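You operate a simulated robot arm through the tools that you are given. There is no shell and no other tool. Be economical: measure what you need, move in short steps, check, and stop when the job is done.

The job below is to be done with a simulated robot arm. You get a single attempt, and the scene is never put back.

Task
Warm the empty shrink oven to about 180 degrees on both zones and leave it heating.
Fine: power on, oven lid shut before START.

The check looks at the end state, three seconds after you hand in, the way a careful person would. Anything else that was tipped, shoved, dropped, spilled or broken makes it a failure. Lids that push on must go on centred and level and be pressed home; caps that screw on are set level and turned clockwise until they are tight.

Robot
A 7-joint arm with a two-finger parallel gripper, fixed in place. Base frame: the origin is at the foot of the arm, x ahead of it, y to its left, z up. Readings come in cm, rad, newtons and seconds.
With the tool pointing down near the work surface it reaches from about 22 to 68 cm from the base axis. Its first joint turns from -1.152 to 1.152 rad. Payload 2.4 kg.
The tool frame sits at the grasp point between the pads (the TCP): z along the fingers, y along the line on which they close. The tips reach 3 cm beyond it. Largest opening 9.4 cm; finger width 2.8, thickness 1; the body of the gripper, 5 by 9.6 cm, starts 5.5 cm behind the TCP.
Orientation is that of the tool frame in the base frame, as a unit quaternion [w, x, y, z]. With the fingers straight down and closing along the base's y, the tool's x points along the base's -x, its y along +y and its z along -z.

Tools
- The arm moves only by the tool apply_moves. Its argument "steps" is a list of rows, each an object of numbers (a shift or turn left out is 0, a gripper value left out holds the last): "x", "y", "z": the shift along the tool's x, y, z in units of 40 mm (1.0 is 40 mm); "rx", "ry", "rz": the turn, a rotation vector about the tool's x, y, z in units of 5 degrees (1.0 is 5 degrees); "gripper": the gripper command, from -1 (fully open) to 1 (shut), values between in proportion. In form: [{"x": .., "y": .., "z": .., "rx": .., "ry": .., "rz": .., "gripper": ..}, ...]. A call has 1 to 8 rows; each row shifts and turns the commanded pose from where the row before left it, along the tool's axes as they then stand. A call with a number of a shift or a turn outside -1 to 1 is refused whole. A row lasts 0.2 s, in which the tool goes at most 5 cm and 0.15 rad; a call with a longer step from one row to the next is refused whole, and so is a gripper value outside its range. A pose out of reach is approached as far as the arm can. The call stops where the force on the tool passes 90 N (or 10 N more than at its start, if that is more) or the arm is blocked; 0.2 s more then pass. Each finger travels about 15.3 cm/s and halts on what it meets, pressing with about 29 N; the grip force reading is that of the motor and also rises with nothing between the fingers. The clock runs only during rows and for 0.2 s after the last one: add rows that do not move to give the fingers time. It gives the time, the measured TCP pose, the force on the tool (base axes), the opening and the grip force at its end, in the units of the frame above (readings bear some noise), with the torque about the TCP (base axes, N m) and any sound that the robot's microphone picked up.
- Cameras (640 x 400 px; columns grow to the right, rows downward): "scene" is fixed at [4.39, 48.24, 144.24]; the picture's right is [-0.67, -0.74, 0.00], its down [-0.44, 0.40, -0.80] and it looks along [0.59, -0.54, -0.60] (base axes); focal length 367 px, centre (320, 200). "wrist" rides on the gripper at [7.6, 1.4, -10.2] in the tool frame; the picture's right is [-0.18, 0.98, 0.00], its down [-0.75, -0.14, -0.64] and it looks along [-0.63, -0.12, 0.77] (tool axes); focal length 243 px, centre (320, 200). There is no depth. A picture from a camera that has moved, and an enlarged one, comes with that camera's place and axes in the base frame and with its lens.
- get_image(camera): a new picture of that camera. The clock stands still meanwhile.
- close_up(camera, box): a new picture of the part [left, top, right, bottom] of that camera's present view, enlarged. The clock stands still meanwhile.
- close_job(): hands the job in; it is judged then, once.

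Go step by step. Nothing tells you positions but the pictures and the camera data: compare them with the known pose of the tool, close in by small moves and look again before you grip or let go. The budget is 120 turns and 76 pictures, counting those below and the enlarged ones. Unless the task says otherwise, let go and move clear before handing in, and close with one line.

The tools are called by a JSON object that holds its "op" and its "data". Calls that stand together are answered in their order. apply_moves: Moves the arm, as the interface text tells. Its arguments: {"type":"object","properties":{"steps":{"type":"array"}},"required":["steps"]} The other tools are called the same way: get_image (camera) takes a picture; close_up (camera, box) takes an enlarged picture of a part of a camera's view; close_job () hands the job in.

At the start:

```text
time: 0.0
tool_pos: [33.8, 23.79, 123.17]
tool_rot: [0.0, -0.001, 1.0, 0.0]
ft_force: [-0.3, -0.1, 0.2]
torque: [0.0, -0.02, 0.02]
opening: 9.37
gripper_force: 0.0
```

scene: 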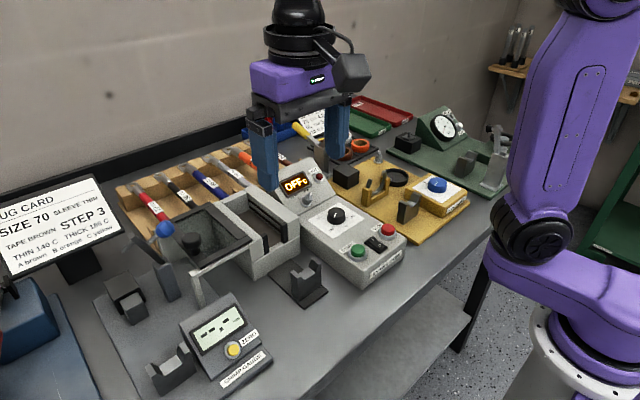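
wrist: 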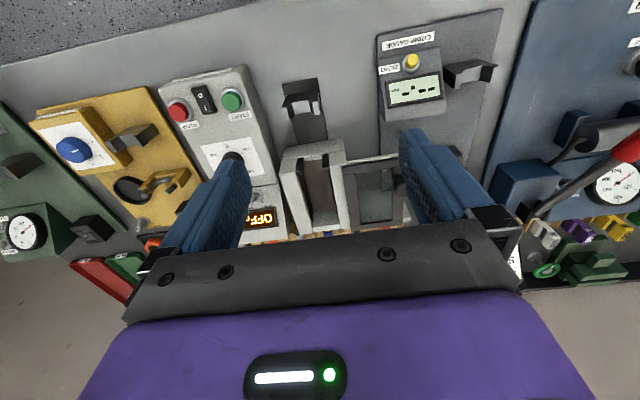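

I see the shrink oven (open, with its lid folded to one side) and its control box with a dial, a green and a red button, a rocker switch and an "OFF" display. I'll look closer at these first.

{"op": "close_up", "data": {"camera": "scene", "box": [260, 150, 420, 290]}}

{"op": "close_up", "data": {"camera": "scene", "box": [140, 170, 320, 310]}}

{"op": "close_up", "data": {"camera": "wrist", "box": [140, 50, 440, 250]}}

{"op": "close_up", "data": {"camera": "scene", "box": [0, 170, 130, 270]}}

```text
2.86 times, centred on (340, 220) of scene
camera zoom: at [4.39, 48.24, 144.24], right [-0.67, -0.74, 0.0], down [-0.44, 0.4, -0.8], along [0.59, -0.54, -0.6], focal length 1049 px, centre (263, 143)
```

zoom: 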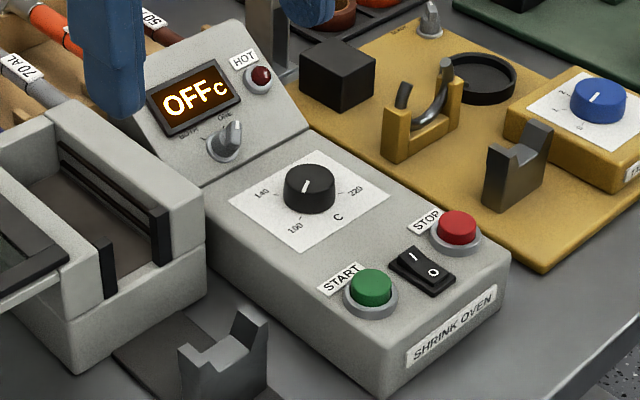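

```text
2.86 times, centred on (230, 240) of scene
camera zoom: at [4.39, 48.24, 144.24], right [-0.67, -0.74, 0.0], down [-0.44, 0.4, -0.8], along [0.59, -0.54, -0.6], focal length 1049 px, centre (577, 86)
```

zoom: 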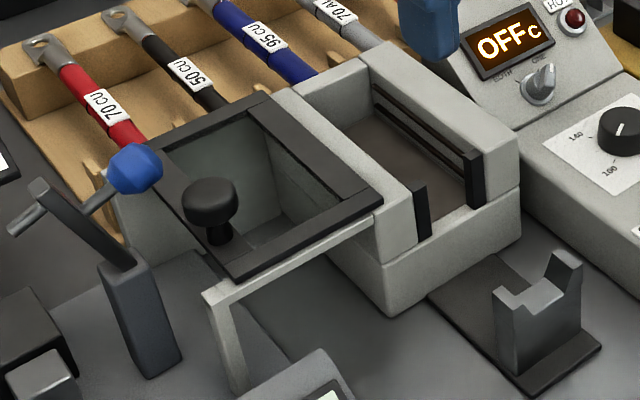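

```text
2.00 times, centred on (290, 150) of wrist
camera zoom: at [26.2, 25.15, 133.48], right [0.18, 0.98, 0.0], down [0.75, -0.14, 0.64], along [0.63, -0.12, -0.77], focal length 485 px, centre (380, 300)
```

zoom: 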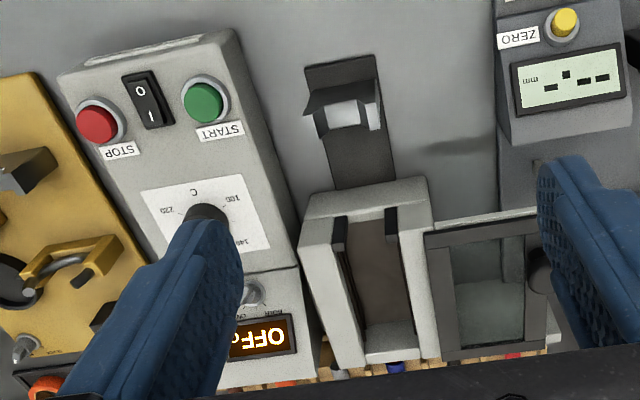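

```text
4.00 times, centred on (65, 220) of scene
camera zoom: at [4.39, 48.24, 144.24], right [-0.67, -0.74, 0.0], down [-0.44, 0.4, -0.8], along [0.59, -0.54, -0.6], focal length 1469 px, centre (1340, 120)
```

zoom: 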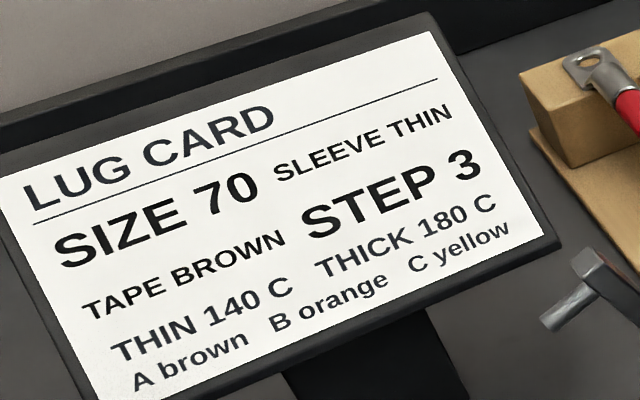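

Located: START is at about (35.3, 10.4, 96.6) and the dial at about (44, 7, 98). I'll back off to see the oven, its lid and the selector without obstruction.

{"op": "apply_moves", "data": {"steps": [{"x": 1, "gripper": 1}, {"x": 1}, {"x": 1}, {"z": -0.5}, {}]}}

{"op": "get_image", "data": {"camera": "wrist"}}

{"op": "get_image", "data": {"camera": "scene"}}

```text
time: 1.2
tool_pos: [22.01, 23.73, 125.17]
tool_rot: [0.0, 0.0, 1.0, 0.0]
ft_force: [-0.1, 0.0, -0.1]
torque: [0.01, 0.03, -0.02]
opening: 0.0
gripper_force: 29.0
```

```text
69 pictures are left
camera wrist: at [14.29, 25.06, 135.49], right [0.18, 0.98, 0.0], down [0.75, -0.14, 0.64], along [0.63, -0.12, -0.77], focal length 243 px, centre (320, 200)
```

wrist: 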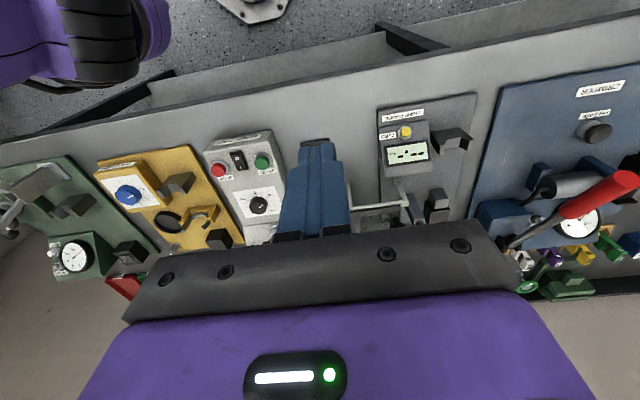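

```text
68 pictures are left
```

scene: 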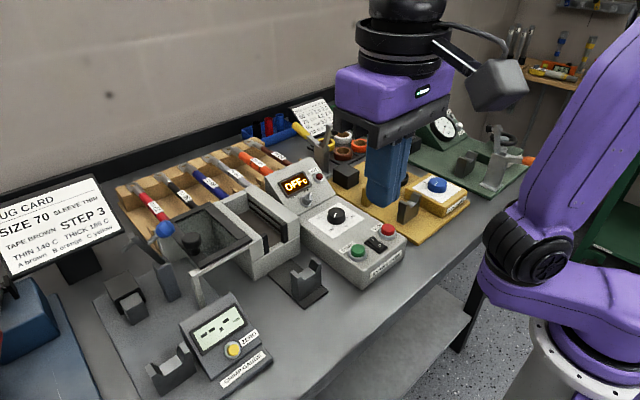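

{"op": "close_up", "data": {"camera": "scene", "box": [265, 155, 345, 215]}}

{"op": "close_up", "data": {"camera": "scene", "box": [150, 185, 310, 310]}}

{"op": "close_up", "data": {"camera": "scene", "box": [310, 195, 410, 275]}}

```text
6.67 times, centred on (305, 185) of scene
camera zoom: at [4.39, 48.24, 144.24], right [-0.67, -0.74, 0.0], down [-0.44, 0.4, -0.8], along [0.59, -0.54, -0.6], focal length 2448 px, centre (420, 300)
```

zoom: 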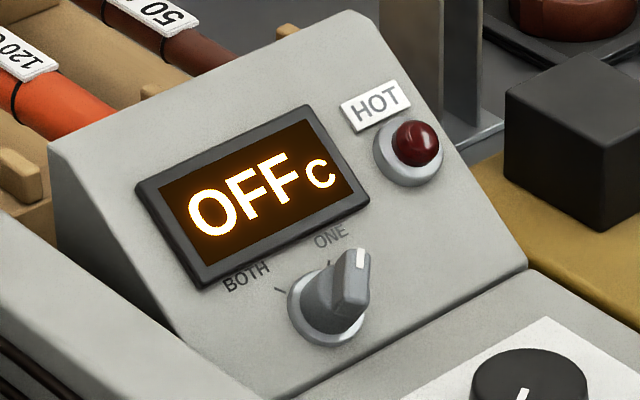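

```text
3.20 times, centred on (230, 248) of scene
camera zoom: at [4.39, 48.24, 144.24], right [-0.67, -0.74, 0.0], down [-0.44, 0.4, -0.8], along [0.59, -0.54, -0.6], focal length 1175 px, centre (608, 48)
```

zoom: 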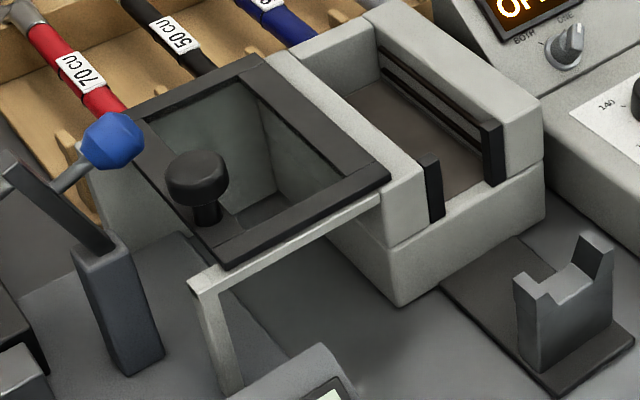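

```text
5.00 times, centred on (360, 235) of scene
camera zoom: at [4.39, 48.24, 144.24], right [-0.67, -0.74, 0.0], down [-0.44, 0.4, -0.8], along [0.59, -0.54, -0.6], focal length 1836 px, centre (120, 25)
```

zoom: 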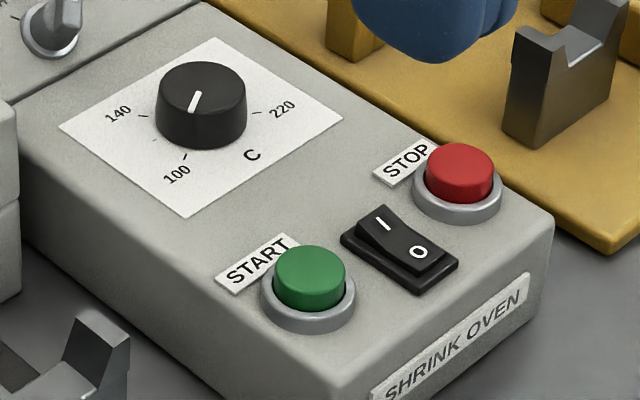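

The dial points at 100, and 180 will be at the unmarked upper right. The selector is on ONE, and the lid sits on a side rail at the oven's +y side. I'll go closer with the wrist camera.

{"op": "apply_moves", "data": {"steps": [{"x": -0.5, "y": -0.64, "z": 0.9}, {"x": -0.5, "y": -0.64, "z": 0.9}, {"x": -0.5, "y": -0.64, "z": 0.9}, {}]}}

{"op": "get_image", "data": {"camera": "wrist"}}

```text
time: 2.2
tool_pos: [27.79, 16.1, 114.26]
tool_rot: [0.0, 0.0, 1.0, -0.001]
ft_force: [-0.2, -0.4, -0.1]
torque: [0.01, 0.04, 0.02]
opening: 0.01
gripper_force: 28.9
```

```text
64 pictures are left
camera wrist: at [20.1, 17.29, 124.64], right [0.18, 0.98, 0.0], down [0.75, -0.14, 0.64], along [0.63, -0.12, -0.77], focal length 243 px, centre (320, 200)
```

wrist: 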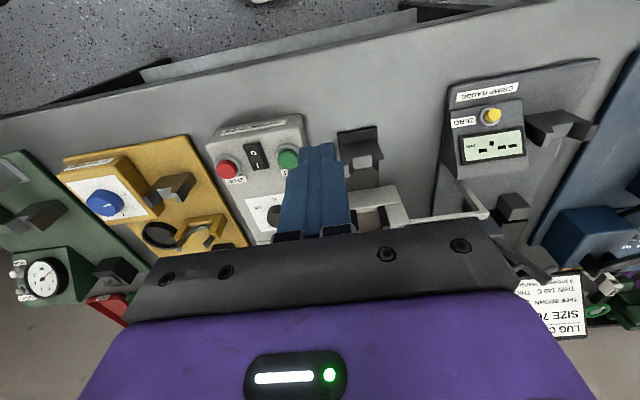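

{"op": "close_up", "data": {"camera": "wrist", "box": [200, 110, 320, 240]}}

{"op": "close_up", "data": {"camera": "scene", "box": [355, 225, 405, 265]}}

```text
3.08 times, centred on (260, 175) of wrist
camera zoom: at [20.1, 17.29, 124.64], right [0.18, 0.98, 0.0], down [0.75, -0.14, 0.64], along [0.63, -0.12, -0.77], focal length 746 px, centre (505, 277)
```

zoom: 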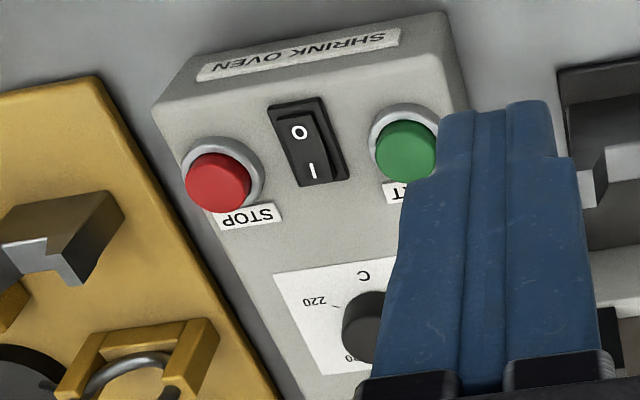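

```text
10.00 times, centred on (380, 245) of scene
camera zoom: at [4.39, 48.23, 144.24], right [-0.67, -0.74, 0.0], down [-0.44, 0.4, -0.8], along [0.59, -0.54, -0.6], focal length 3672 px, centre (-280, -250)
```

zoom: 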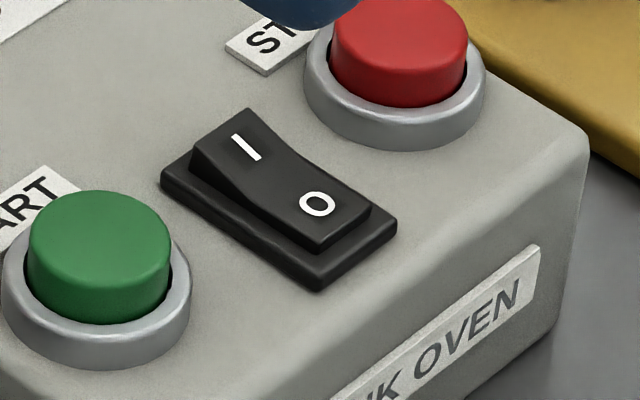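

The panel is square to the base axes: START (35,10.4), rocker (34.9,5.7) with its I end at x≈36.3, STOP (35,1.8). The rocker's raised end looks to be I, so power is off. I'll move above the I end with the fingers closed.

{"op": "apply_moves", "data": {"steps": [{"x": -0.575, "y": -0.65, "z": 0.64}, {"x": -0.575, "y": -0.65, "z": 0.64}, {"x": -0.575, "y": -0.65, "z": 0.64}, {"x": -0.575, "y": -0.65, "z": 0.64}, {}]}}

{"op": "close_up", "data": {"camera": "wrist", "box": [200, 50, 440, 250]}}

{"op": "close_up", "data": {"camera": "scene", "box": [310, 175, 430, 275]}}

```text
time: 3.4
tool_pos: [37.14, 5.64, 104.16]
tool_rot: [0.0, 0.0, 1.0, 0.0]
ft_force: [0.3, 0.2, -0.6]
torque: [0.0, 0.03, 0.04]
opening: 0.0
gripper_force: 28.9
```

```text
2.00 times, centred on (320, 150) of wrist
camera zoom: at [29.39, 6.94, 114.43], right [0.18, 0.98, 0.0], down [0.75, -0.14, 0.64], along [0.63, -0.12, -0.77], focal length 485 px, centre (320, 300)
```

zoom: 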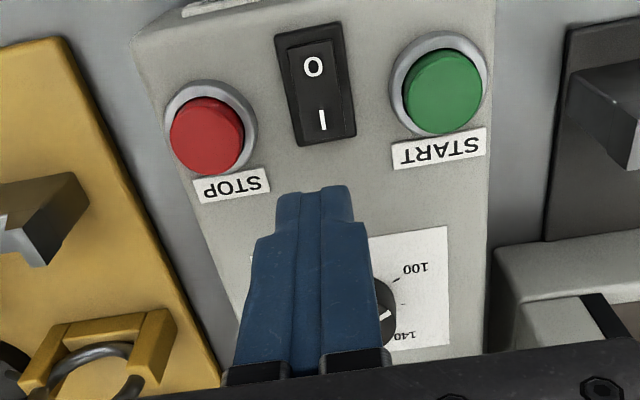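

```text
4.00 times, centred on (370, 225) of scene
camera zoom: at [4.4, 48.23, 144.24], right [-0.68, -0.74, 0.0], down [-0.44, 0.4, -0.8], along [0.59, -0.54, -0.6], focal length 1469 px, centre (120, 100)
```

zoom: 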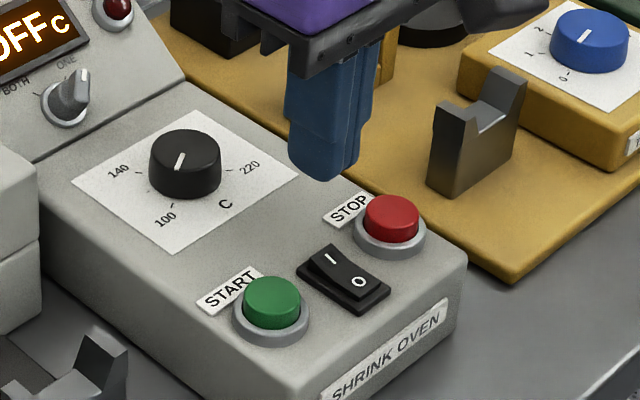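

{"op": "apply_moves", "data": {"steps": [{"x": 0.15, "y": 0.03, "z": 0.4}, {"z": 0.4}, {"z": 0.15}, {"z": 0.1}, {}]}}

{"op": "close_up", "data": {"camera": "scene", "box": [335, 205, 415, 265]}}

```text
time: 4.6
tool_pos: [36.5, 5.79, 99.99]
tool_rot: [0.0, 0.0, 1.0, 0.0]
ft_force: [-0.5, 0.2, -0.8]
torque: [-0.01, 0.03, -0.02]
opening: 0.0
gripper_force: 29.3
```

```text
6.67 times, centred on (375, 235) of scene
camera zoom: at [4.39, 48.24, 144.24], right [-0.67, -0.74, 0.0], down [-0.44, 0.4, -0.8], along [0.59, -0.54, -0.6], focal length 2448 px, centre (-47, -33)
```

zoom: 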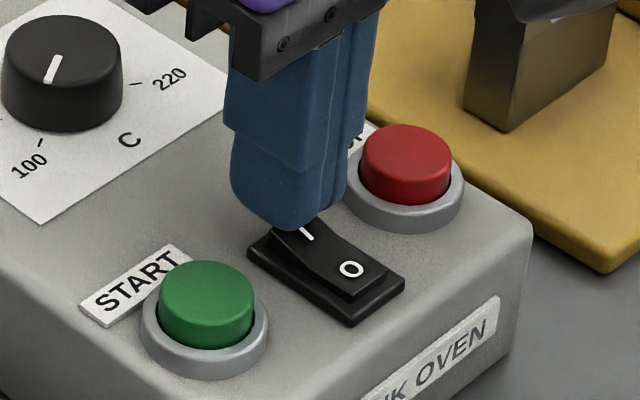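

Well placed above the I end. I'll press in small steps.

{"op": "apply_moves", "data": {"steps": [{"z": 0.1}, {"z": 0.08}, {"z": 0.08}, {"z": 0.05}, {}]}}

{"op": "close_up", "data": {"camera": "scene", "box": [265, 155, 415, 265]}}

```text
time: 5.3
tool_pos: [36.5, 6.08, 99.52]
tool_rot: [0.001, 0.0, 1.0, 0.0]
ft_force: [-7.4, -1.5, 20.9]
torque: [-0.07, 0.47, 0.01]
opening: 0.0
gripper_force: 28.9
stopped in row 3: the force on the tool passed its limit at 105 N (the readings are from after the stop); the commanded pose is now the measured one
```

```text
3.64 times, centred on (340, 210) of scene
camera zoom: at [4.35, 48.23, 144.24], right [-0.67, -0.74, 0.0], down [-0.44, 0.4, -0.8], along [0.59, -0.54, -0.6], focal length 1335 px, centre (247, 164)
```

zoom: 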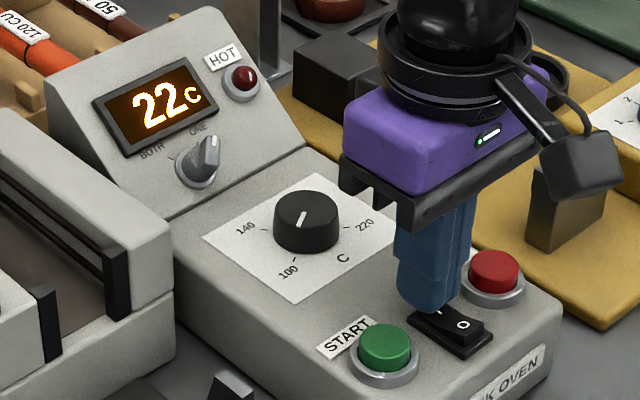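

Power is on (the display reads 22 C). I'll lift off and move aside to locate the dial, selector and lid with the wrist camera.

{"op": "apply_moves", "data": {"steps": [{"z": -0.8}, {"z": -0.9}, {"z": -0.9}, {"x": 0.5, "y": 0.9}, {"y": 0.9}, {"y": 0.9}, {}]}}

{"op": "get_image", "data": {"camera": "wrist"}}

```text
time: 6.9
tool_pos: [34.66, 16.96, 110.04]
tool_rot: [0.003, 0.0, 1.0, 0.001]
ft_force: [-0.2, -0.2, 0.4]
torque: [0.02, 0.0, -0.01]
opening: 0.01
gripper_force: 29.0
```

```text
57 pictures are left
camera wrist: at [26.97, 18.22, 120.33], right [0.18, 0.98, 0.0], down [0.75, -0.14, 0.65], along [0.63, -0.12, -0.76], focal length 243 px, centre (320, 200)
```

wrist: 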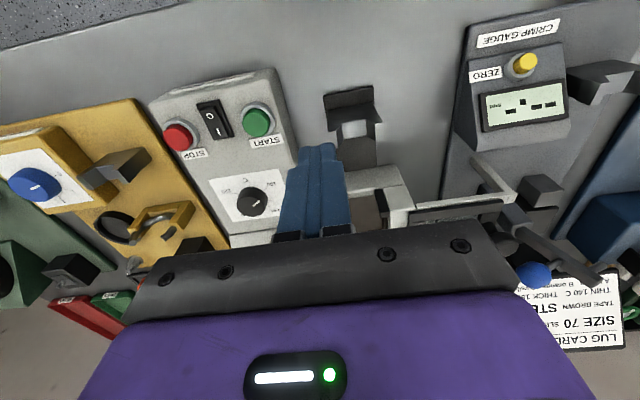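

{"op": "close_up", "data": {"camera": "wrist", "box": [190, 140, 300, 250]}}

{"op": "close_up", "data": {"camera": "scene", "box": [310, 195, 380, 245]}}

```text
3.64 times, centred on (245, 195) of wrist
camera zoom: at [26.97, 18.22, 120.33], right [0.18, 0.98, 0.0], down [0.75, -0.14, 0.65], along [0.63, -0.12, -0.76], focal length 882 px, centre (593, 218)
```

zoom: 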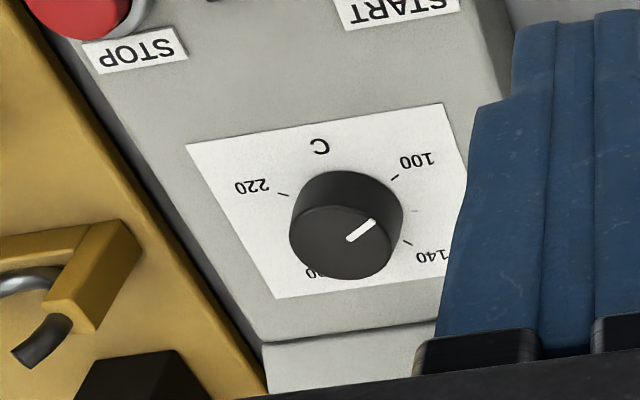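

```text
8.00 times, centred on (345, 220) of scene
camera zoom: at [4.39, 48.24, 144.24], right [-0.67, -0.74, 0.0], down [-0.44, 0.4, -0.8], along [0.59, -0.54, -0.6], focal length 2938 px, centre (120, 40)
```

zoom: 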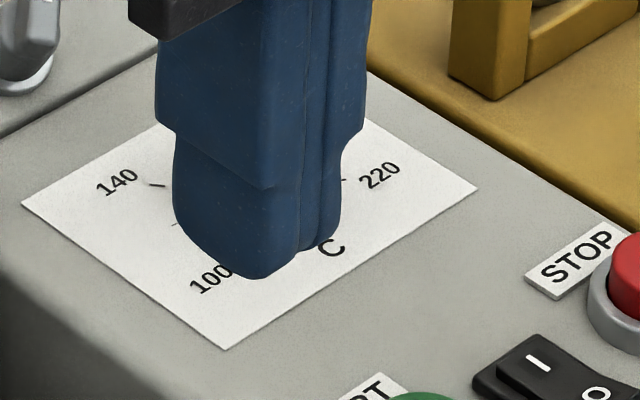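

The dial knob is at about (45.2, 6.0), 4 cm wide, with its top at z≈97.5, pointing at 100. I need about 160° clockwise, so I'll go above it, pre-turn −80° and partly open the fingers.

{"op": "apply_moves", "data": {"steps": [{"x": -0.66, "y": -0.69}, {"x": -0.66, "y": -0.69}, {"x": -0.66, "y": -0.69}, {"x": -0.66, "y": -0.69}, {"rz": -1, "gripper": -0.4}, {"rz": -1}, {"rz": -1}, {"rz": -1}]}}

{"op": "apply_moves", "data": {"steps": [{"rz": -1}, {"rz": -1}, {"rz": -1}, {"rz": -1}, {"rz": -1}, {"rz": -1}, {"rz": -1}, {"rz": -1}]}}

{"op": "apply_moves", "data": {"steps": [{"rz": -1}, {"rz": -1}, {"rz": -1}, {"rz": -1}, {}]}}

{"op": "get_image", "data": {"camera": "wrist"}}

{"op": "get_image", "data": {"camera": "scene"}}

```text
time: 8.7
tool_pos: [45.23, 5.82, 109.93]
tool_rot: [0.003, -0.174, 0.985, 0.0]
ft_force: [-0.8, 0.4, 0.2]
torque: [-0.03, -0.02, 0.0]
opening: 6.57
gripper_force: 0.0
```

```text
time: 10.5
tool_pos: [45.1, 5.7, 109.85]
tool_rot: [0.003, -0.501, 0.866, -0.001]
ft_force: [0.0, -0.9, -0.2]
torque: [0.01, 0.02, -0.03]
opening: 6.57
gripper_force: 0.1
```

```text
time: 11.7
tool_pos: [45.23, 5.75, 109.89]
tool_rot: [0.002, -0.644, 0.765, -0.001]
ft_force: [0.1, -0.1, -0.5]
torque: [0.03, 0.0, 0.02]
opening: 6.56
gripper_force: 0.0
```

```text
54 pictures are left
camera wrist: at [42.36, -1.73, 120.21], right [-0.94, 0.35, 0.0], down [0.27, 0.72, 0.64], along [0.23, 0.6, -0.77], focal length 243 px, centre (320, 200)
```

wrist: 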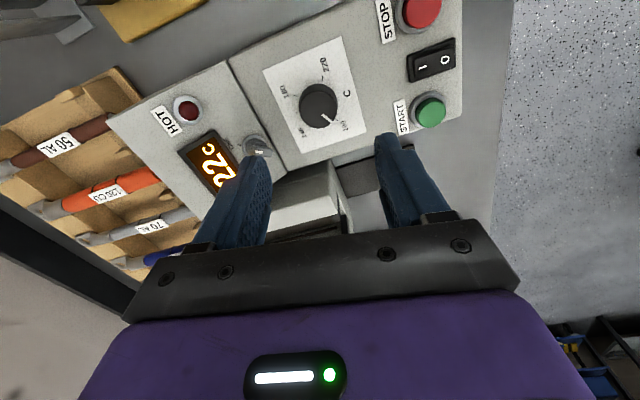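

```text
53 pictures are left
```

scene: 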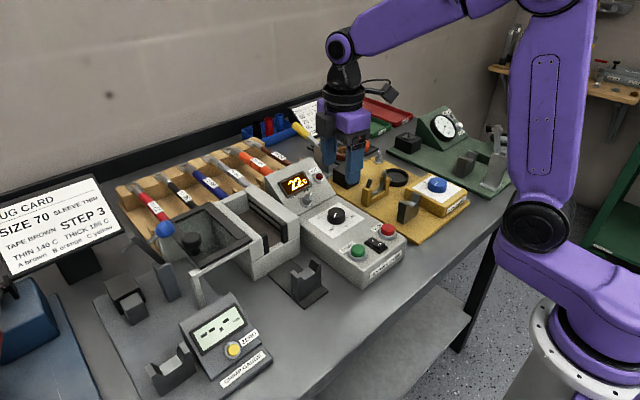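

{"op": "close_up", "data": {"camera": "wrist", "box": [250, 30, 380, 170]}}

{"op": "close_up", "data": {"camera": "wrist", "box": [150, 80, 300, 200]}}

```text
2.86 times, centred on (315, 100) of wrist
camera zoom: at [42.36, -1.73, 120.21], right [-0.94, 0.35, 0.0], down [0.27, 0.72, 0.64], along [0.23, 0.6, -0.77], focal length 693 px, centre (334, 486)
```

zoom: 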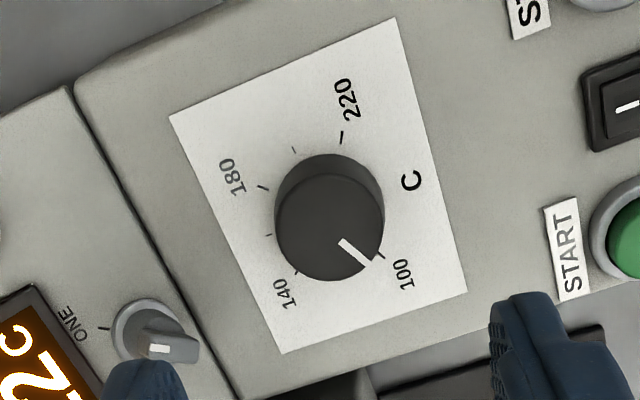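

```text
3.33 times, centred on (225, 140) of wrist
camera zoom: at [42.36, -1.73, 120.21], right [-0.94, 0.35, 0.0], down [0.27, 0.72, 0.64], along [0.23, 0.6, -0.77], focal length 809 px, centre (637, 400)
```

zoom: 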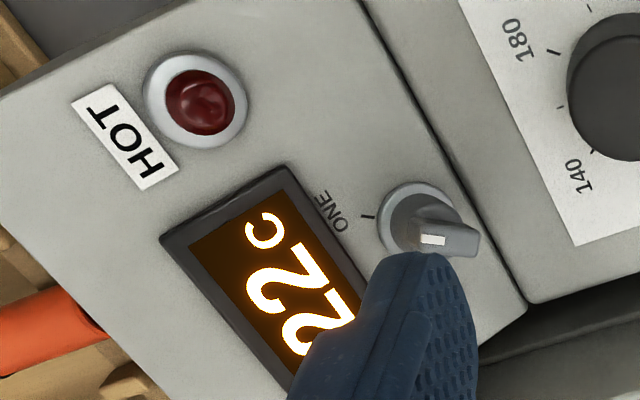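

The knob centre is confirmed at (45.4, 5.7), and the selector points at ONE. I'll descend over the dial knob.

{"op": "apply_moves", "data": {"steps": [{"z": 0.85}, {"z": 0.85}, {"z": 0.7}, {"z": 0.2}, {}]}}

{"op": "close_up", "data": {"camera": "scene", "box": [280, 160, 400, 250]}}

{"op": "close_up", "data": {"camera": "wrist", "box": [180, 0, 460, 240]}}

```text
time: 12.9
tool_pos: [45.08, 5.97, 99.34]
tool_rot: [0.001, -0.642, 0.766, 0.0]
ft_force: [0.0, -0.3, -0.4]
torque: [-0.01, 0.0, -0.03]
opening: 6.57
gripper_force: 0.0
```

```text
4.44 times, centred on (340, 205) of scene
camera zoom: at [4.39, 48.24, 144.24], right [-0.67, -0.74, 0.0], down [-0.44, 0.4, -0.8], along [0.59, -0.54, -0.6], focal length 1632 px, centre (231, 178)
```

zoom: 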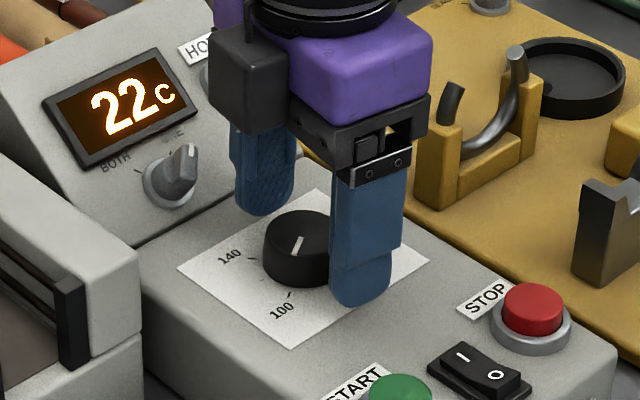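

```text
1.67 times, centred on (320, 120) of wrist
camera zoom: at [42.33, -1.44, 109.78], right [-0.94, 0.35, 0.0], down [0.27, 0.72, 0.64], along [0.23, 0.6, -0.77], focal length 404 px, centre (320, 333)
```

zoom: 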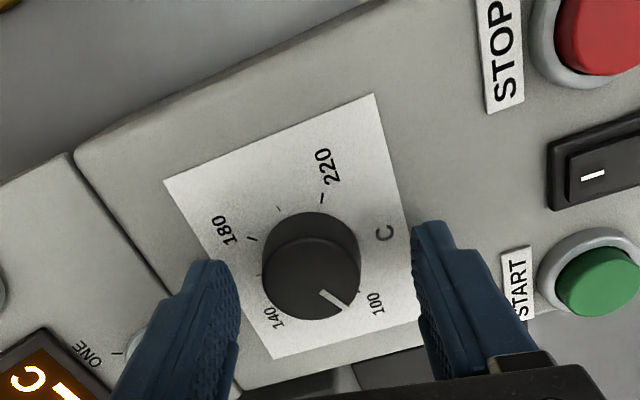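

{"op": "apply_moves", "data": {"steps": [{"x": 0.1, "y": 0, "z": 0.08}, {"z": 0.06}, {"gripper": 0.3}, {}, {}]}}

{"op": "close_up", "data": {"camera": "wrist", "box": [180, 0, 460, 240]}}

```text
time: 14.1
tool_pos: [45.41, 5.4, 98.94]
tool_rot: [0.002, -0.643, 0.766, -0.002]
ft_force: [10.2, -3.1, 1.7]
torque: [0.06, -0.4, -0.06]
opening: 3.9
gripper_force: 5.1
```

```text
1.67 times, centred on (320, 120) of wrist
camera zoom: at [42.44, -1.99, 109.35], right [-0.94, 0.35, -0.01], down [0.27, 0.72, 0.64], along [0.23, 0.6, -0.76], focal length 404 px, centre (320, 333)
```

zoom: 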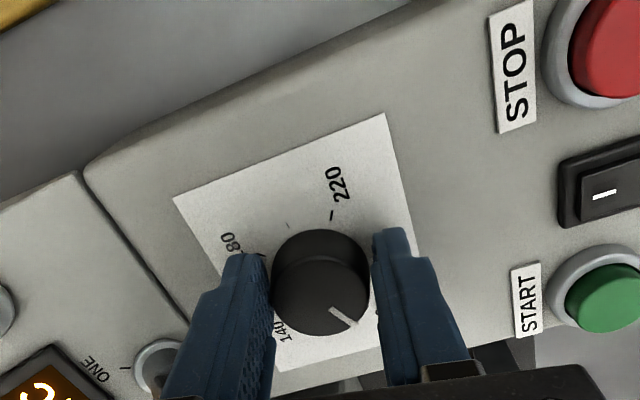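

The knob is held at 3.9 cm opening. I'll turn it clockwise 40° first and check.

{"op": "apply_moves", "data": {"steps": [{"gripper": 0.7}, {"rz": 1}, {"rz": 1}, {"rz": 1}, {"rz": 1}, {"rz": 1}, {"rz": 1}, {"rz": 1}]}}

{"op": "close_up", "data": {"camera": "wrist", "box": [180, 0, 460, 240]}}

```text
time: 15.9
tool_pos: [44.99, 5.58, 98.96]
tool_rot: [0.004, -0.384, 0.923, -0.001]
ft_force: [-1.4, 21.2, 39.1]
torque: [0.4, 0.55, 0.09]
opening: 3.7
gripper_force: 45.3
```

```text
1.67 times, centred on (320, 120) of wrist
camera zoom: at [38.57, 1.01, 109.3], right [-0.57, 0.82, 0.0], down [0.63, 0.43, 0.65], along [0.53, 0.37, -0.76], focal length 404 px, centre (320, 333)
```

zoom: 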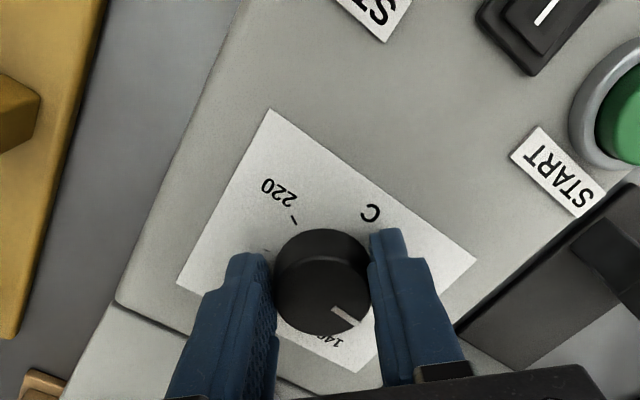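

It turns with the grip. I'll ease the load slightly and continue.

{"op": "apply_moves", "data": {"steps": [{"z": -0.05, "gripper": 0.5}, {"rz": 1}, {"rz": 1}, {"rz": 1}, {"rz": 1}, {"rz": 1}, {"rz": 1}, {"rz": 1}]}}

{"op": "apply_moves", "data": {"steps": [{"rz": 1}, {"rz": 1}, {"rz": 1}, {"rz": 1}, {"rz": 1}, {"rz": 1}, {"rz": 1}, {"rz": 1}]}}

{"op": "close_up", "data": {"camera": "wrist", "box": [180, 0, 460, 240]}}

```text
time: 17.7
tool_pos: [44.85, 5.87, 98.99]
tool_rot: [0.0, -0.089, 0.996, 0.001]
ft_force: [-5.7, 36.0, -12.6]
torque: [0.87, 0.22, 0.23]
opening: 3.68
gripper_force: 45.4
```

```text
time: 19.5
tool_pos: [45.48, 5.52, 99.39]
tool_rot: [0.01, 0.259, 0.966, 0.004]
ft_force: [19.3, 28.3, 17.4]
torque: [1.04, -0.99, -0.06]
opening: 4.32
gripper_force: 17.8
```

```text
1.67 times, centred on (320, 120) of wrist
camera zoom: at [39.35, 10.43, 109.67], right [0.65, 0.76, 0.02], down [0.57, -0.5, 0.65], along [0.5, -0.42, -0.76], focal length 404 px, centre (320, 333)
```

zoom: 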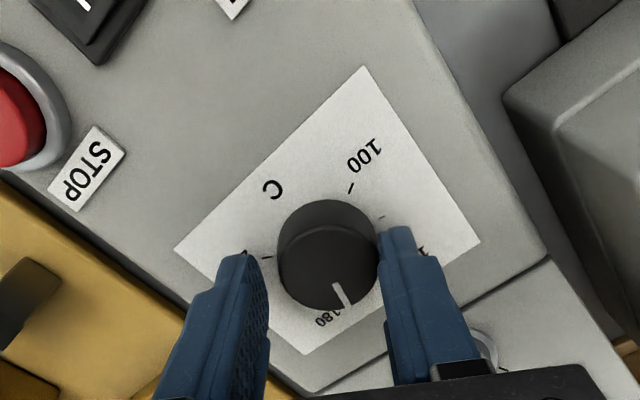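

The grip slipped some, so I'll open and check the knob angle.

{"op": "apply_moves", "data": {"steps": [{"gripper": -0.4}, {}, {"z": -0.5}, {"z": -0.75}, {}]}}

{"op": "close_up", "data": {"camera": "wrist", "box": [180, 0, 460, 240]}}

{"op": "close_up", "data": {"camera": "scene", "box": [280, 160, 400, 250]}}

```text
time: 20.7
tool_pos: [45.33, 5.29, 104.3]
tool_rot: [0.003, 0.259, 0.966, 0.0]
ft_force: [-0.3, 0.1, -0.1]
torque: [0.03, 0.04, 0.01]
opening: 6.56
gripper_force: 0.1
```

```text
1.67 times, centred on (320, 120) of wrist
camera zoom: at [39.32, 10.08, 114.58], right [0.65, 0.76, 0.0], down [0.58, -0.5, 0.64], along [0.49, -0.42, -0.77], focal length 404 px, centre (320, 333)
```

zoom: 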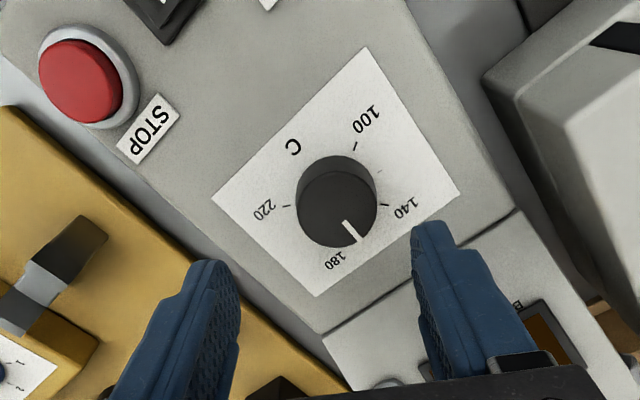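

```text
4.44 times, centred on (340, 205) of scene
camera zoom: at [4.39, 48.24, 144.24], right [-0.67, -0.74, 0.0], down [-0.44, 0.4, -0.8], along [0.59, -0.54, -0.6], focal length 1632 px, centre (231, 178)
```

zoom: 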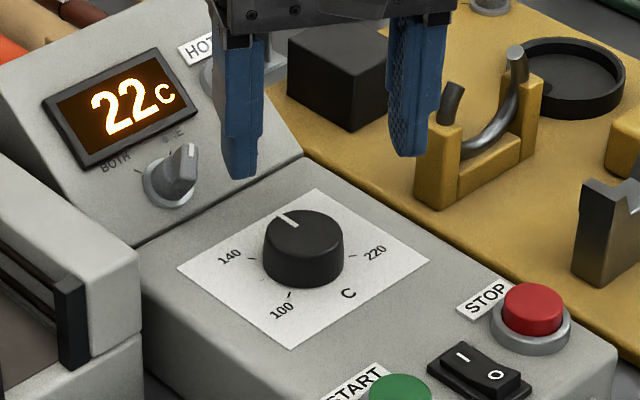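

The dial now reads about 160 and needs about 35° more. I'll re-grip centred and continue.

{"op": "apply_moves", "data": {"steps": [{"x": 0.05, "y": 0.1, "z": 0.6}, {"z": 0.66}, {"gripper": 0.4}, {}, {}]}}

{"op": "apply_moves", "data": {"steps": [{"rz": 1}, {"rz": 1}, {"rz": 1}, {"rz": 1}, {"rz": 1}, {"rz": 1}, {}]}}

{"op": "close_up", "data": {"camera": "wrist", "box": [180, 0, 460, 240]}}

{"op": "close_up", "data": {"camera": "scene", "box": [280, 160, 400, 250]}}

```text
time: 21.9
tool_pos: [45.35, 6.02, 99.05]
tool_rot: [0.004, 0.256, 0.967, 0.003]
ft_force: [11.0, 25.9, -7.0]
torque: [0.76, -0.76, 0.0]
opening: 3.65
gripper_force: 45.3
```

```text
time: 23.5
tool_pos: [45.25, 5.85, 99.05]
tool_rot: [0.005, 0.499, 0.867, 0.003]
ft_force: [18.4, 29.0, -9.0]
torque: [0.42, -0.79, 0.06]
opening: 3.66
gripper_force: 45.0
```

```text
1.67 times, centred on (320, 120) of wrist
camera zoom: at [42.69, 13.21, 109.44], right [0.94, 0.33, 0.01], down [0.25, -0.72, 0.64], along [0.22, -0.6, -0.77], focal length 404 px, centre (320, 333)
```

zoom: 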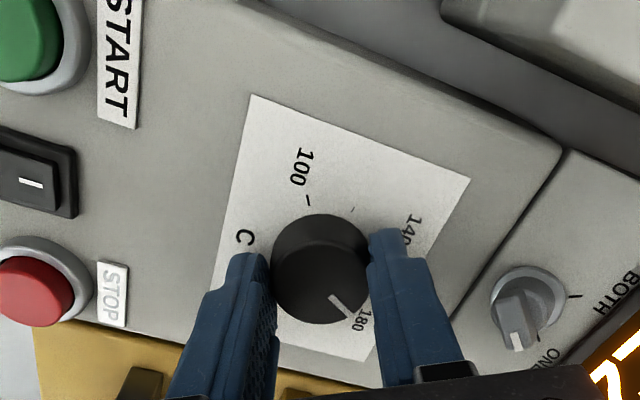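

```text
4.44 times, centred on (340, 205) of scene
camera zoom: at [4.46, 48.32, 144.2], right [-0.67, -0.74, 0.0], down [-0.44, 0.4, -0.8], along [0.59, -0.54, -0.6], focal length 1632 px, centre (231, 178)
```

zoom: 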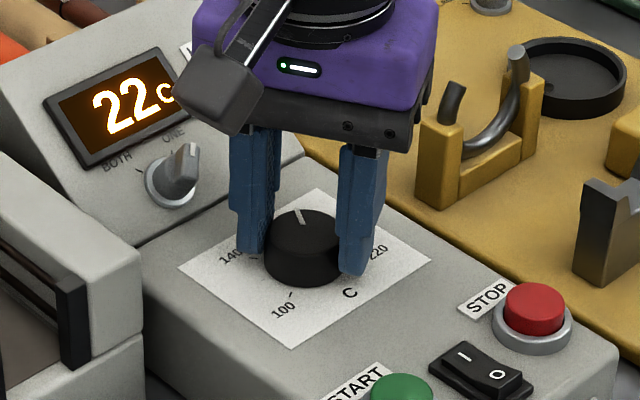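

{"op": "apply_moves", "data": {"steps": [{"rz": 0.8}, {"gripper": -0.4}, {}, {"z": -0.6}, {"z": -0.7}, {}]}}

{"op": "close_up", "data": {"camera": "wrist", "box": [230, 0, 430, 160]}}

{"op": "close_up", "data": {"camera": "scene", "box": [310, 195, 370, 240]}}

```text
time: 24.9
tool_pos: [45.16, 5.68, 104.42]
tool_rot: [0.002, 0.529, 0.848, 0.001]
ft_force: [-0.2, -0.5, -0.5]
torque: [0.0, 0.01, 0.03]
opening: 6.58
gripper_force: 0.0
```

```text
2.50 times, centred on (330, 80) of wrist
camera zoom: at [43.03, 13.05, 114.75], right [0.96, 0.27, 0.0], down [0.2, -0.74, 0.64], along [0.17, -0.62, -0.77], focal length 606 px, centre (295, 500)
```

zoom: 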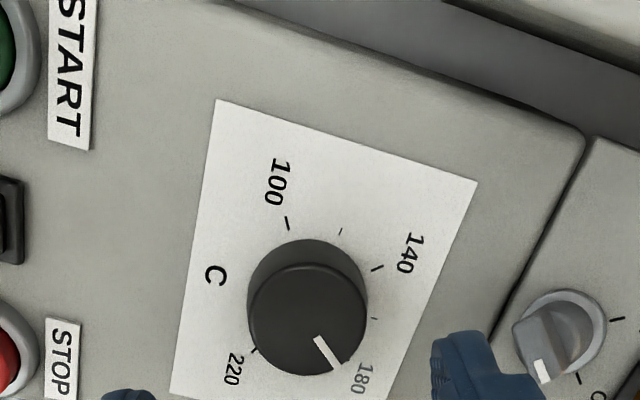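

```text
8.89 times, centred on (340, 218) of scene
camera zoom: at [4.39, 48.24, 144.24], right [-0.67, -0.74, 0.0], down [-0.44, 0.4, -0.8], along [0.59, -0.54, -0.6], focal length 3264 px, centre (142, 44)
```

zoom: 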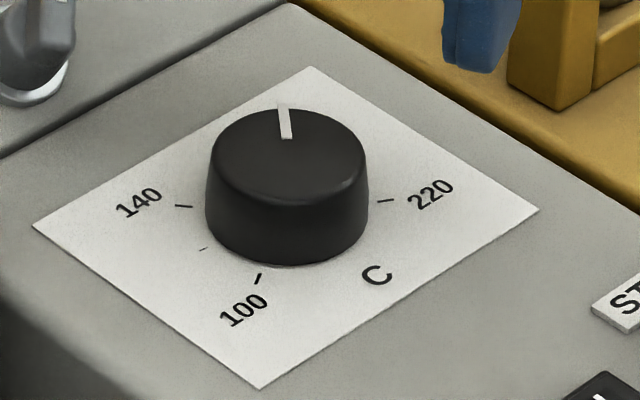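

The dial sits at about 179–180. Next is the selector: it sits on the sloped face (~40°) at about (53.8, 7.2, 96). I'll lift, undo the yaw, then tilt the tool normal to that slope.

{"op": "apply_moves", "data": {"steps": [{"z": -0.6, "rz": -1}, {"rz": -1}, {"rz": -1}, {"rz": -1}, {"rz": -1}, {"rz": -1}, {"rz": -1}, {"rz": -1}]}}

{"op": "apply_moves", "data": {"steps": [{"rz": -1}, {"rz": -1}, {"rz": -1}, {"rz": -1}, {"rz": -0.78}, {"ry": -1}, {"ry": -1}, {"ry": -1}]}}

{"op": "apply_moves", "data": {"steps": [{"ry": -1}, {"ry": -1}, {"ry": -1}, {"ry": -1}, {"ry": -0.4}, {}]}}

{"op": "get_image", "data": {"camera": "wrist"}}

{"op": "get_image", "data": {"camera": "scene"}}

```text
time: 26.7
tool_pos: [45.14, 5.88, 106.71]
tool_rot: [0.002, 0.207, 0.978, 0.001]
ft_force: [-0.3, 0.8, -0.6]
torque: [0.03, 0.01, 0.03]
opening: 6.58
gripper_force: 0.0
```

```text
time: 28.5
tool_pos: [45.1, 5.61, 106.65]
tool_rot: [0.133, 0.001, 0.991, 0.0]
ft_force: [0.5, 0.2, -0.3]
torque: [-0.01, -0.03, 0.0]
opening: 6.61
gripper_force: 0.0
```

```text
time: 29.9
tool_pos: [45.09, 5.81, 106.68]
tool_rot: [0.32, 0.001, 0.947, 0.0]
ft_force: [0.3, -0.3, -0.9]
torque: [-0.03, -0.01, 0.04]
opening: 6.59
gripper_force: 0.0
```

```text
39 pictures are left
camera wrist: at [32.86, 7.1, 110.36], right [0.15, 0.98, 0.11], down [0.21, -0.14, 0.97], along [0.97, -0.12, -0.23], focal length 243 px, centre (320, 200)
```

wrist: 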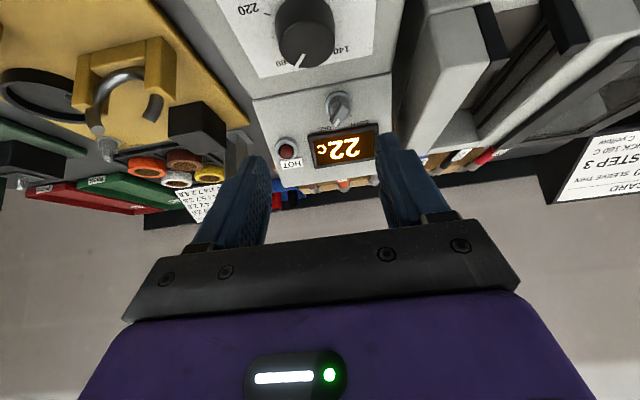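

```text
38 pictures are left
```

scene: 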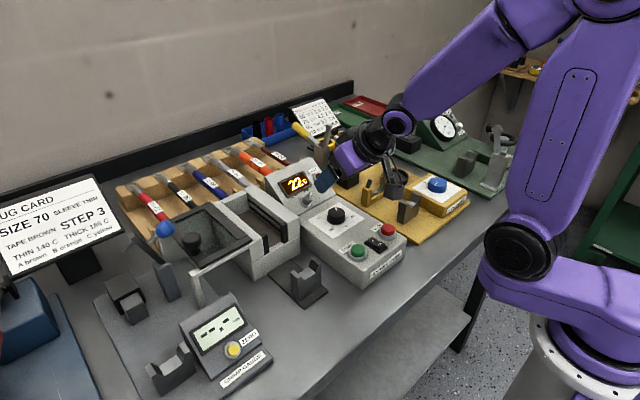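

Good view of the panel from here. I'll take close-ups of the selector from both cameras.

{"op": "close_up", "data": {"camera": "wrist", "box": [250, 60, 410, 200]}}

{"op": "close_up", "data": {"camera": "scene", "box": [270, 160, 340, 215]}}

```text
2.86 times, centred on (330, 130) of wrist
camera zoom: at [32.86, 7.1, 110.36], right [0.15, 0.98, 0.11], down [0.21, -0.14, 0.97], along [0.97, -0.12, -0.23], focal length 693 px, centre (291, 400)
```

zoom: 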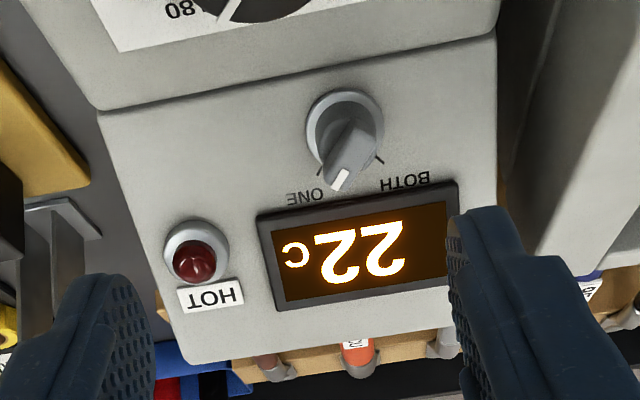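

```text
7.27 times, centred on (305, 188) of scene
camera zoom: at [4.39, 48.24, 144.24], right [-0.67, -0.74, 0.0], down [-0.44, 0.4, -0.8], along [0.59, -0.54, -0.6], focal length 2671 px, centre (429, 291)
```

zoom: 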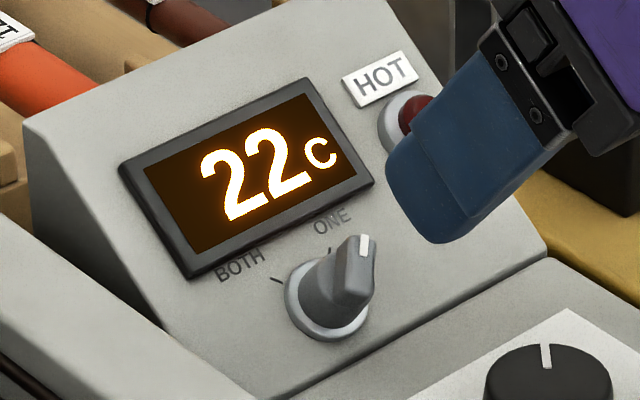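

Selector ring centre is about (53.8, 7.3, 96.1), slope ~37°, and it needs about 75° counter-clockwise from ONE to BOTH. I'll align over it along the slope's normal and yaw to the handle.

{"op": "apply_moves", "data": {"steps": [{"x": -0.065, "y": 0.19, "z": 0.71, "gripper": 0.2}, {"x": -0.065, "y": 0.19, "z": 0.71}, {"rz": 1}, {"rz": 1}, {"rz": 1}, {"rz": 1}, {"rz": 1}, {"rz": 1}]}}

{"op": "apply_moves", "data": {"steps": [{"rz": 1}, {"rz": 0.2}, {}]}}

{"op": "close_up", "data": {"camera": "wrist", "box": [200, 40, 440, 240]}}

{"op": "close_up", "data": {"camera": "scene", "box": [270, 150, 370, 225]}}

```text
time: 31.7
tool_pos: [48.89, 7.35, 102.36]
tool_rot: [0.308, 0.247, 0.915, 0.083]
ft_force: [0.1, 0.5, 0.4]
torque: [-0.05, 0.01, 0.02]
opening: 3.75
gripper_force: 0.0
```

```text
time: 32.5
tool_pos: [48.88, 7.24, 102.46]
tool_rot: [0.304, 0.293, 0.901, 0.099]
ft_force: [0.4, -0.1, 0.2]
torque: [-0.01, -0.03, 0.02]
opening: 3.75
gripper_force: 0.1
```

```text
2.00 times, centred on (320, 140) of wrist
camera zoom: at [38.45, 12.74, 107.5], right [0.58, 0.69, 0.44], down [0.03, -0.56, 0.83], along [0.81, -0.47, -0.34], focal length 485 px, centre (320, 320)
```

zoom: 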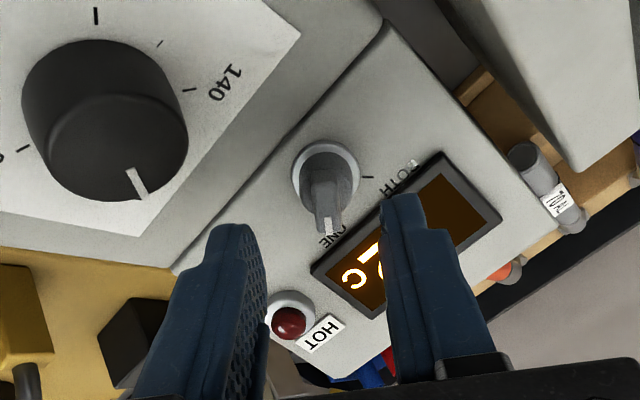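

```text
5.33 times, centred on (320, 188) of scene
camera zoom: at [4.39, 48.24, 144.24], right [-0.67, -0.74, 0.0], down [-0.44, 0.4, -0.8], along [0.59, -0.54, -0.6], focal length 1958 px, centre (320, 267)
```

zoom: 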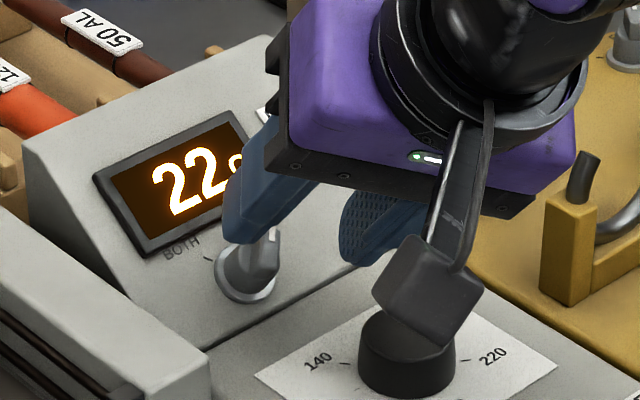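

The handle is aligned with the finger gap and the camera head is clear of the dial. I'm advancing along the tool axis.

{"op": "apply_moves", "data": {"steps": [{"z": 0.4}, {"z": 0.35}, {}]}}

{"op": "close_up", "data": {"camera": "wrist", "box": [200, 40, 440, 240]}}

{"op": "close_up", "data": {"camera": "scene", "box": [270, 150, 370, 225]}}

```text
time: 33.3
tool_pos: [50.66, 7.25, 99.97]
tool_rot: [0.304, 0.294, 0.901, 0.099]
ft_force: [-0.3, 1.0, 0.7]
torque: [0.05, 0.02, 0.0]
opening: 3.75
gripper_force: 0.0
```

```text
2.00 times, centred on (320, 140) of wrist
camera zoom: at [40.25, 12.8, 105.11], right [0.58, 0.69, 0.44], down [0.03, -0.56, 0.83], along [0.81, -0.47, -0.34], focal length 485 px, centre (320, 320)
```

zoom: 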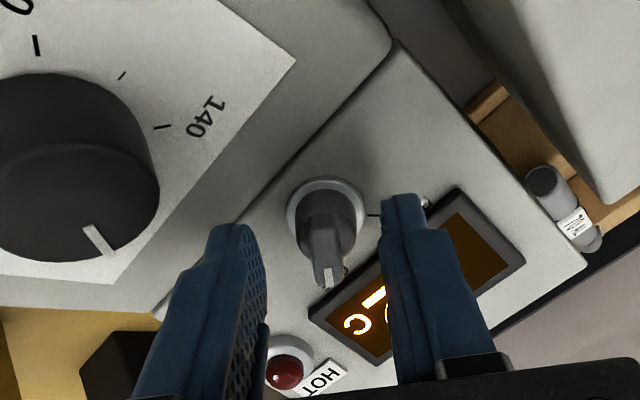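

```text
5.33 times, centred on (320, 188) of scene
camera zoom: at [4.39, 48.24, 144.24], right [-0.67, -0.74, 0.0], down [-0.44, 0.4, -0.8], along [0.59, -0.54, -0.6], focal length 1958 px, centre (320, 267)
```

zoom: 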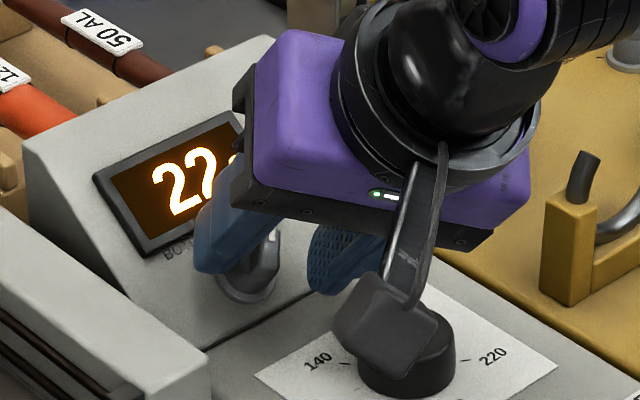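

{"op": "apply_moves", "data": {"steps": [{"z": 0.15}, {"z": 0.12}, {"gripper": 0.5}, {"gripper": 0.75}, {}]}}

{"op": "close_up", "data": {"camera": "wrist", "box": [200, 40, 440, 240]}}

```text
time: 34.5
tool_pos: [51.57, 7.38, 99.39]
tool_rot: [0.307, 0.293, 0.9, 0.101]
ft_force: [-9.6, 0.9, 22.4]
torque: [0.12, -0.77, 0.24]
opening: 1.99
gripper_force: 6.9
```

```text
2.00 times, centred on (320, 140) of wrist
camera zoom: at [41.01, 12.83, 104.38], right [0.57, 0.69, 0.44], down [0.02, -0.56, 0.83], along [0.82, -0.47, -0.34], focal length 485 px, centre (320, 320)
```

zoom: 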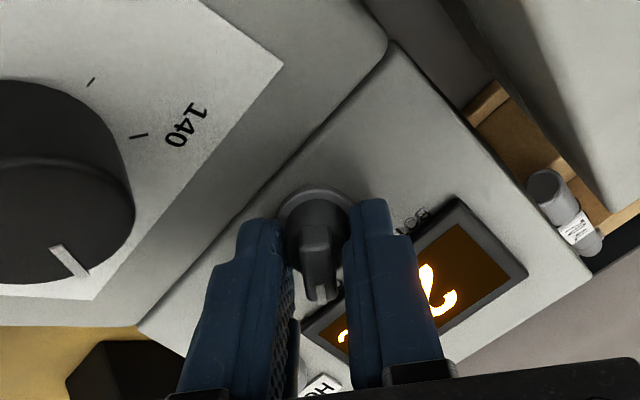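

{"op": "apply_moves", "data": {"steps": [{"z": -0.1}, {"gripper": 0.9}, {}, {"rz": -0.8}, {"rz": -0.8}, {"rz": -0.8}, {}]}}

{"op": "close_up", "data": {"camera": "wrist", "box": [200, 40, 440, 240]}}

```text
time: 36.1
tool_pos: [51.33, 7.36, 99.61]
tool_rot: [0.315, 0.197, 0.926, 0.066]
ft_force: [24.5, 10.9, -4.9]
torque: [0.38, -0.23, 0.24]
opening: 1.89
gripper_force: 45.2
```

```text
2.00 times, centred on (320, 140) of wrist
camera zoom: at [40.02, 11.67, 103.94], right [0.45, 0.82, 0.35], down [0.11, -0.44, 0.89], along [0.89, -0.36, -0.29], focal length 485 px, centre (320, 320)
```

zoom: 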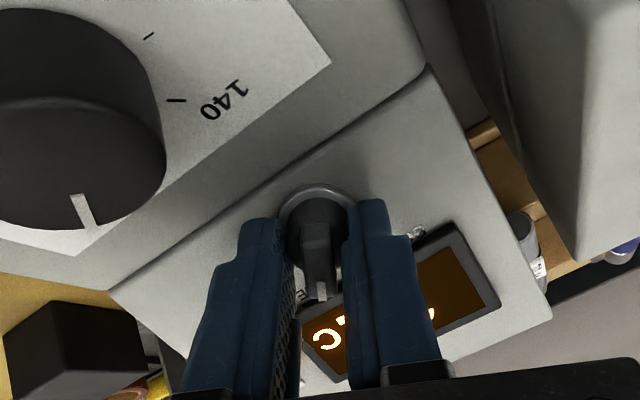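

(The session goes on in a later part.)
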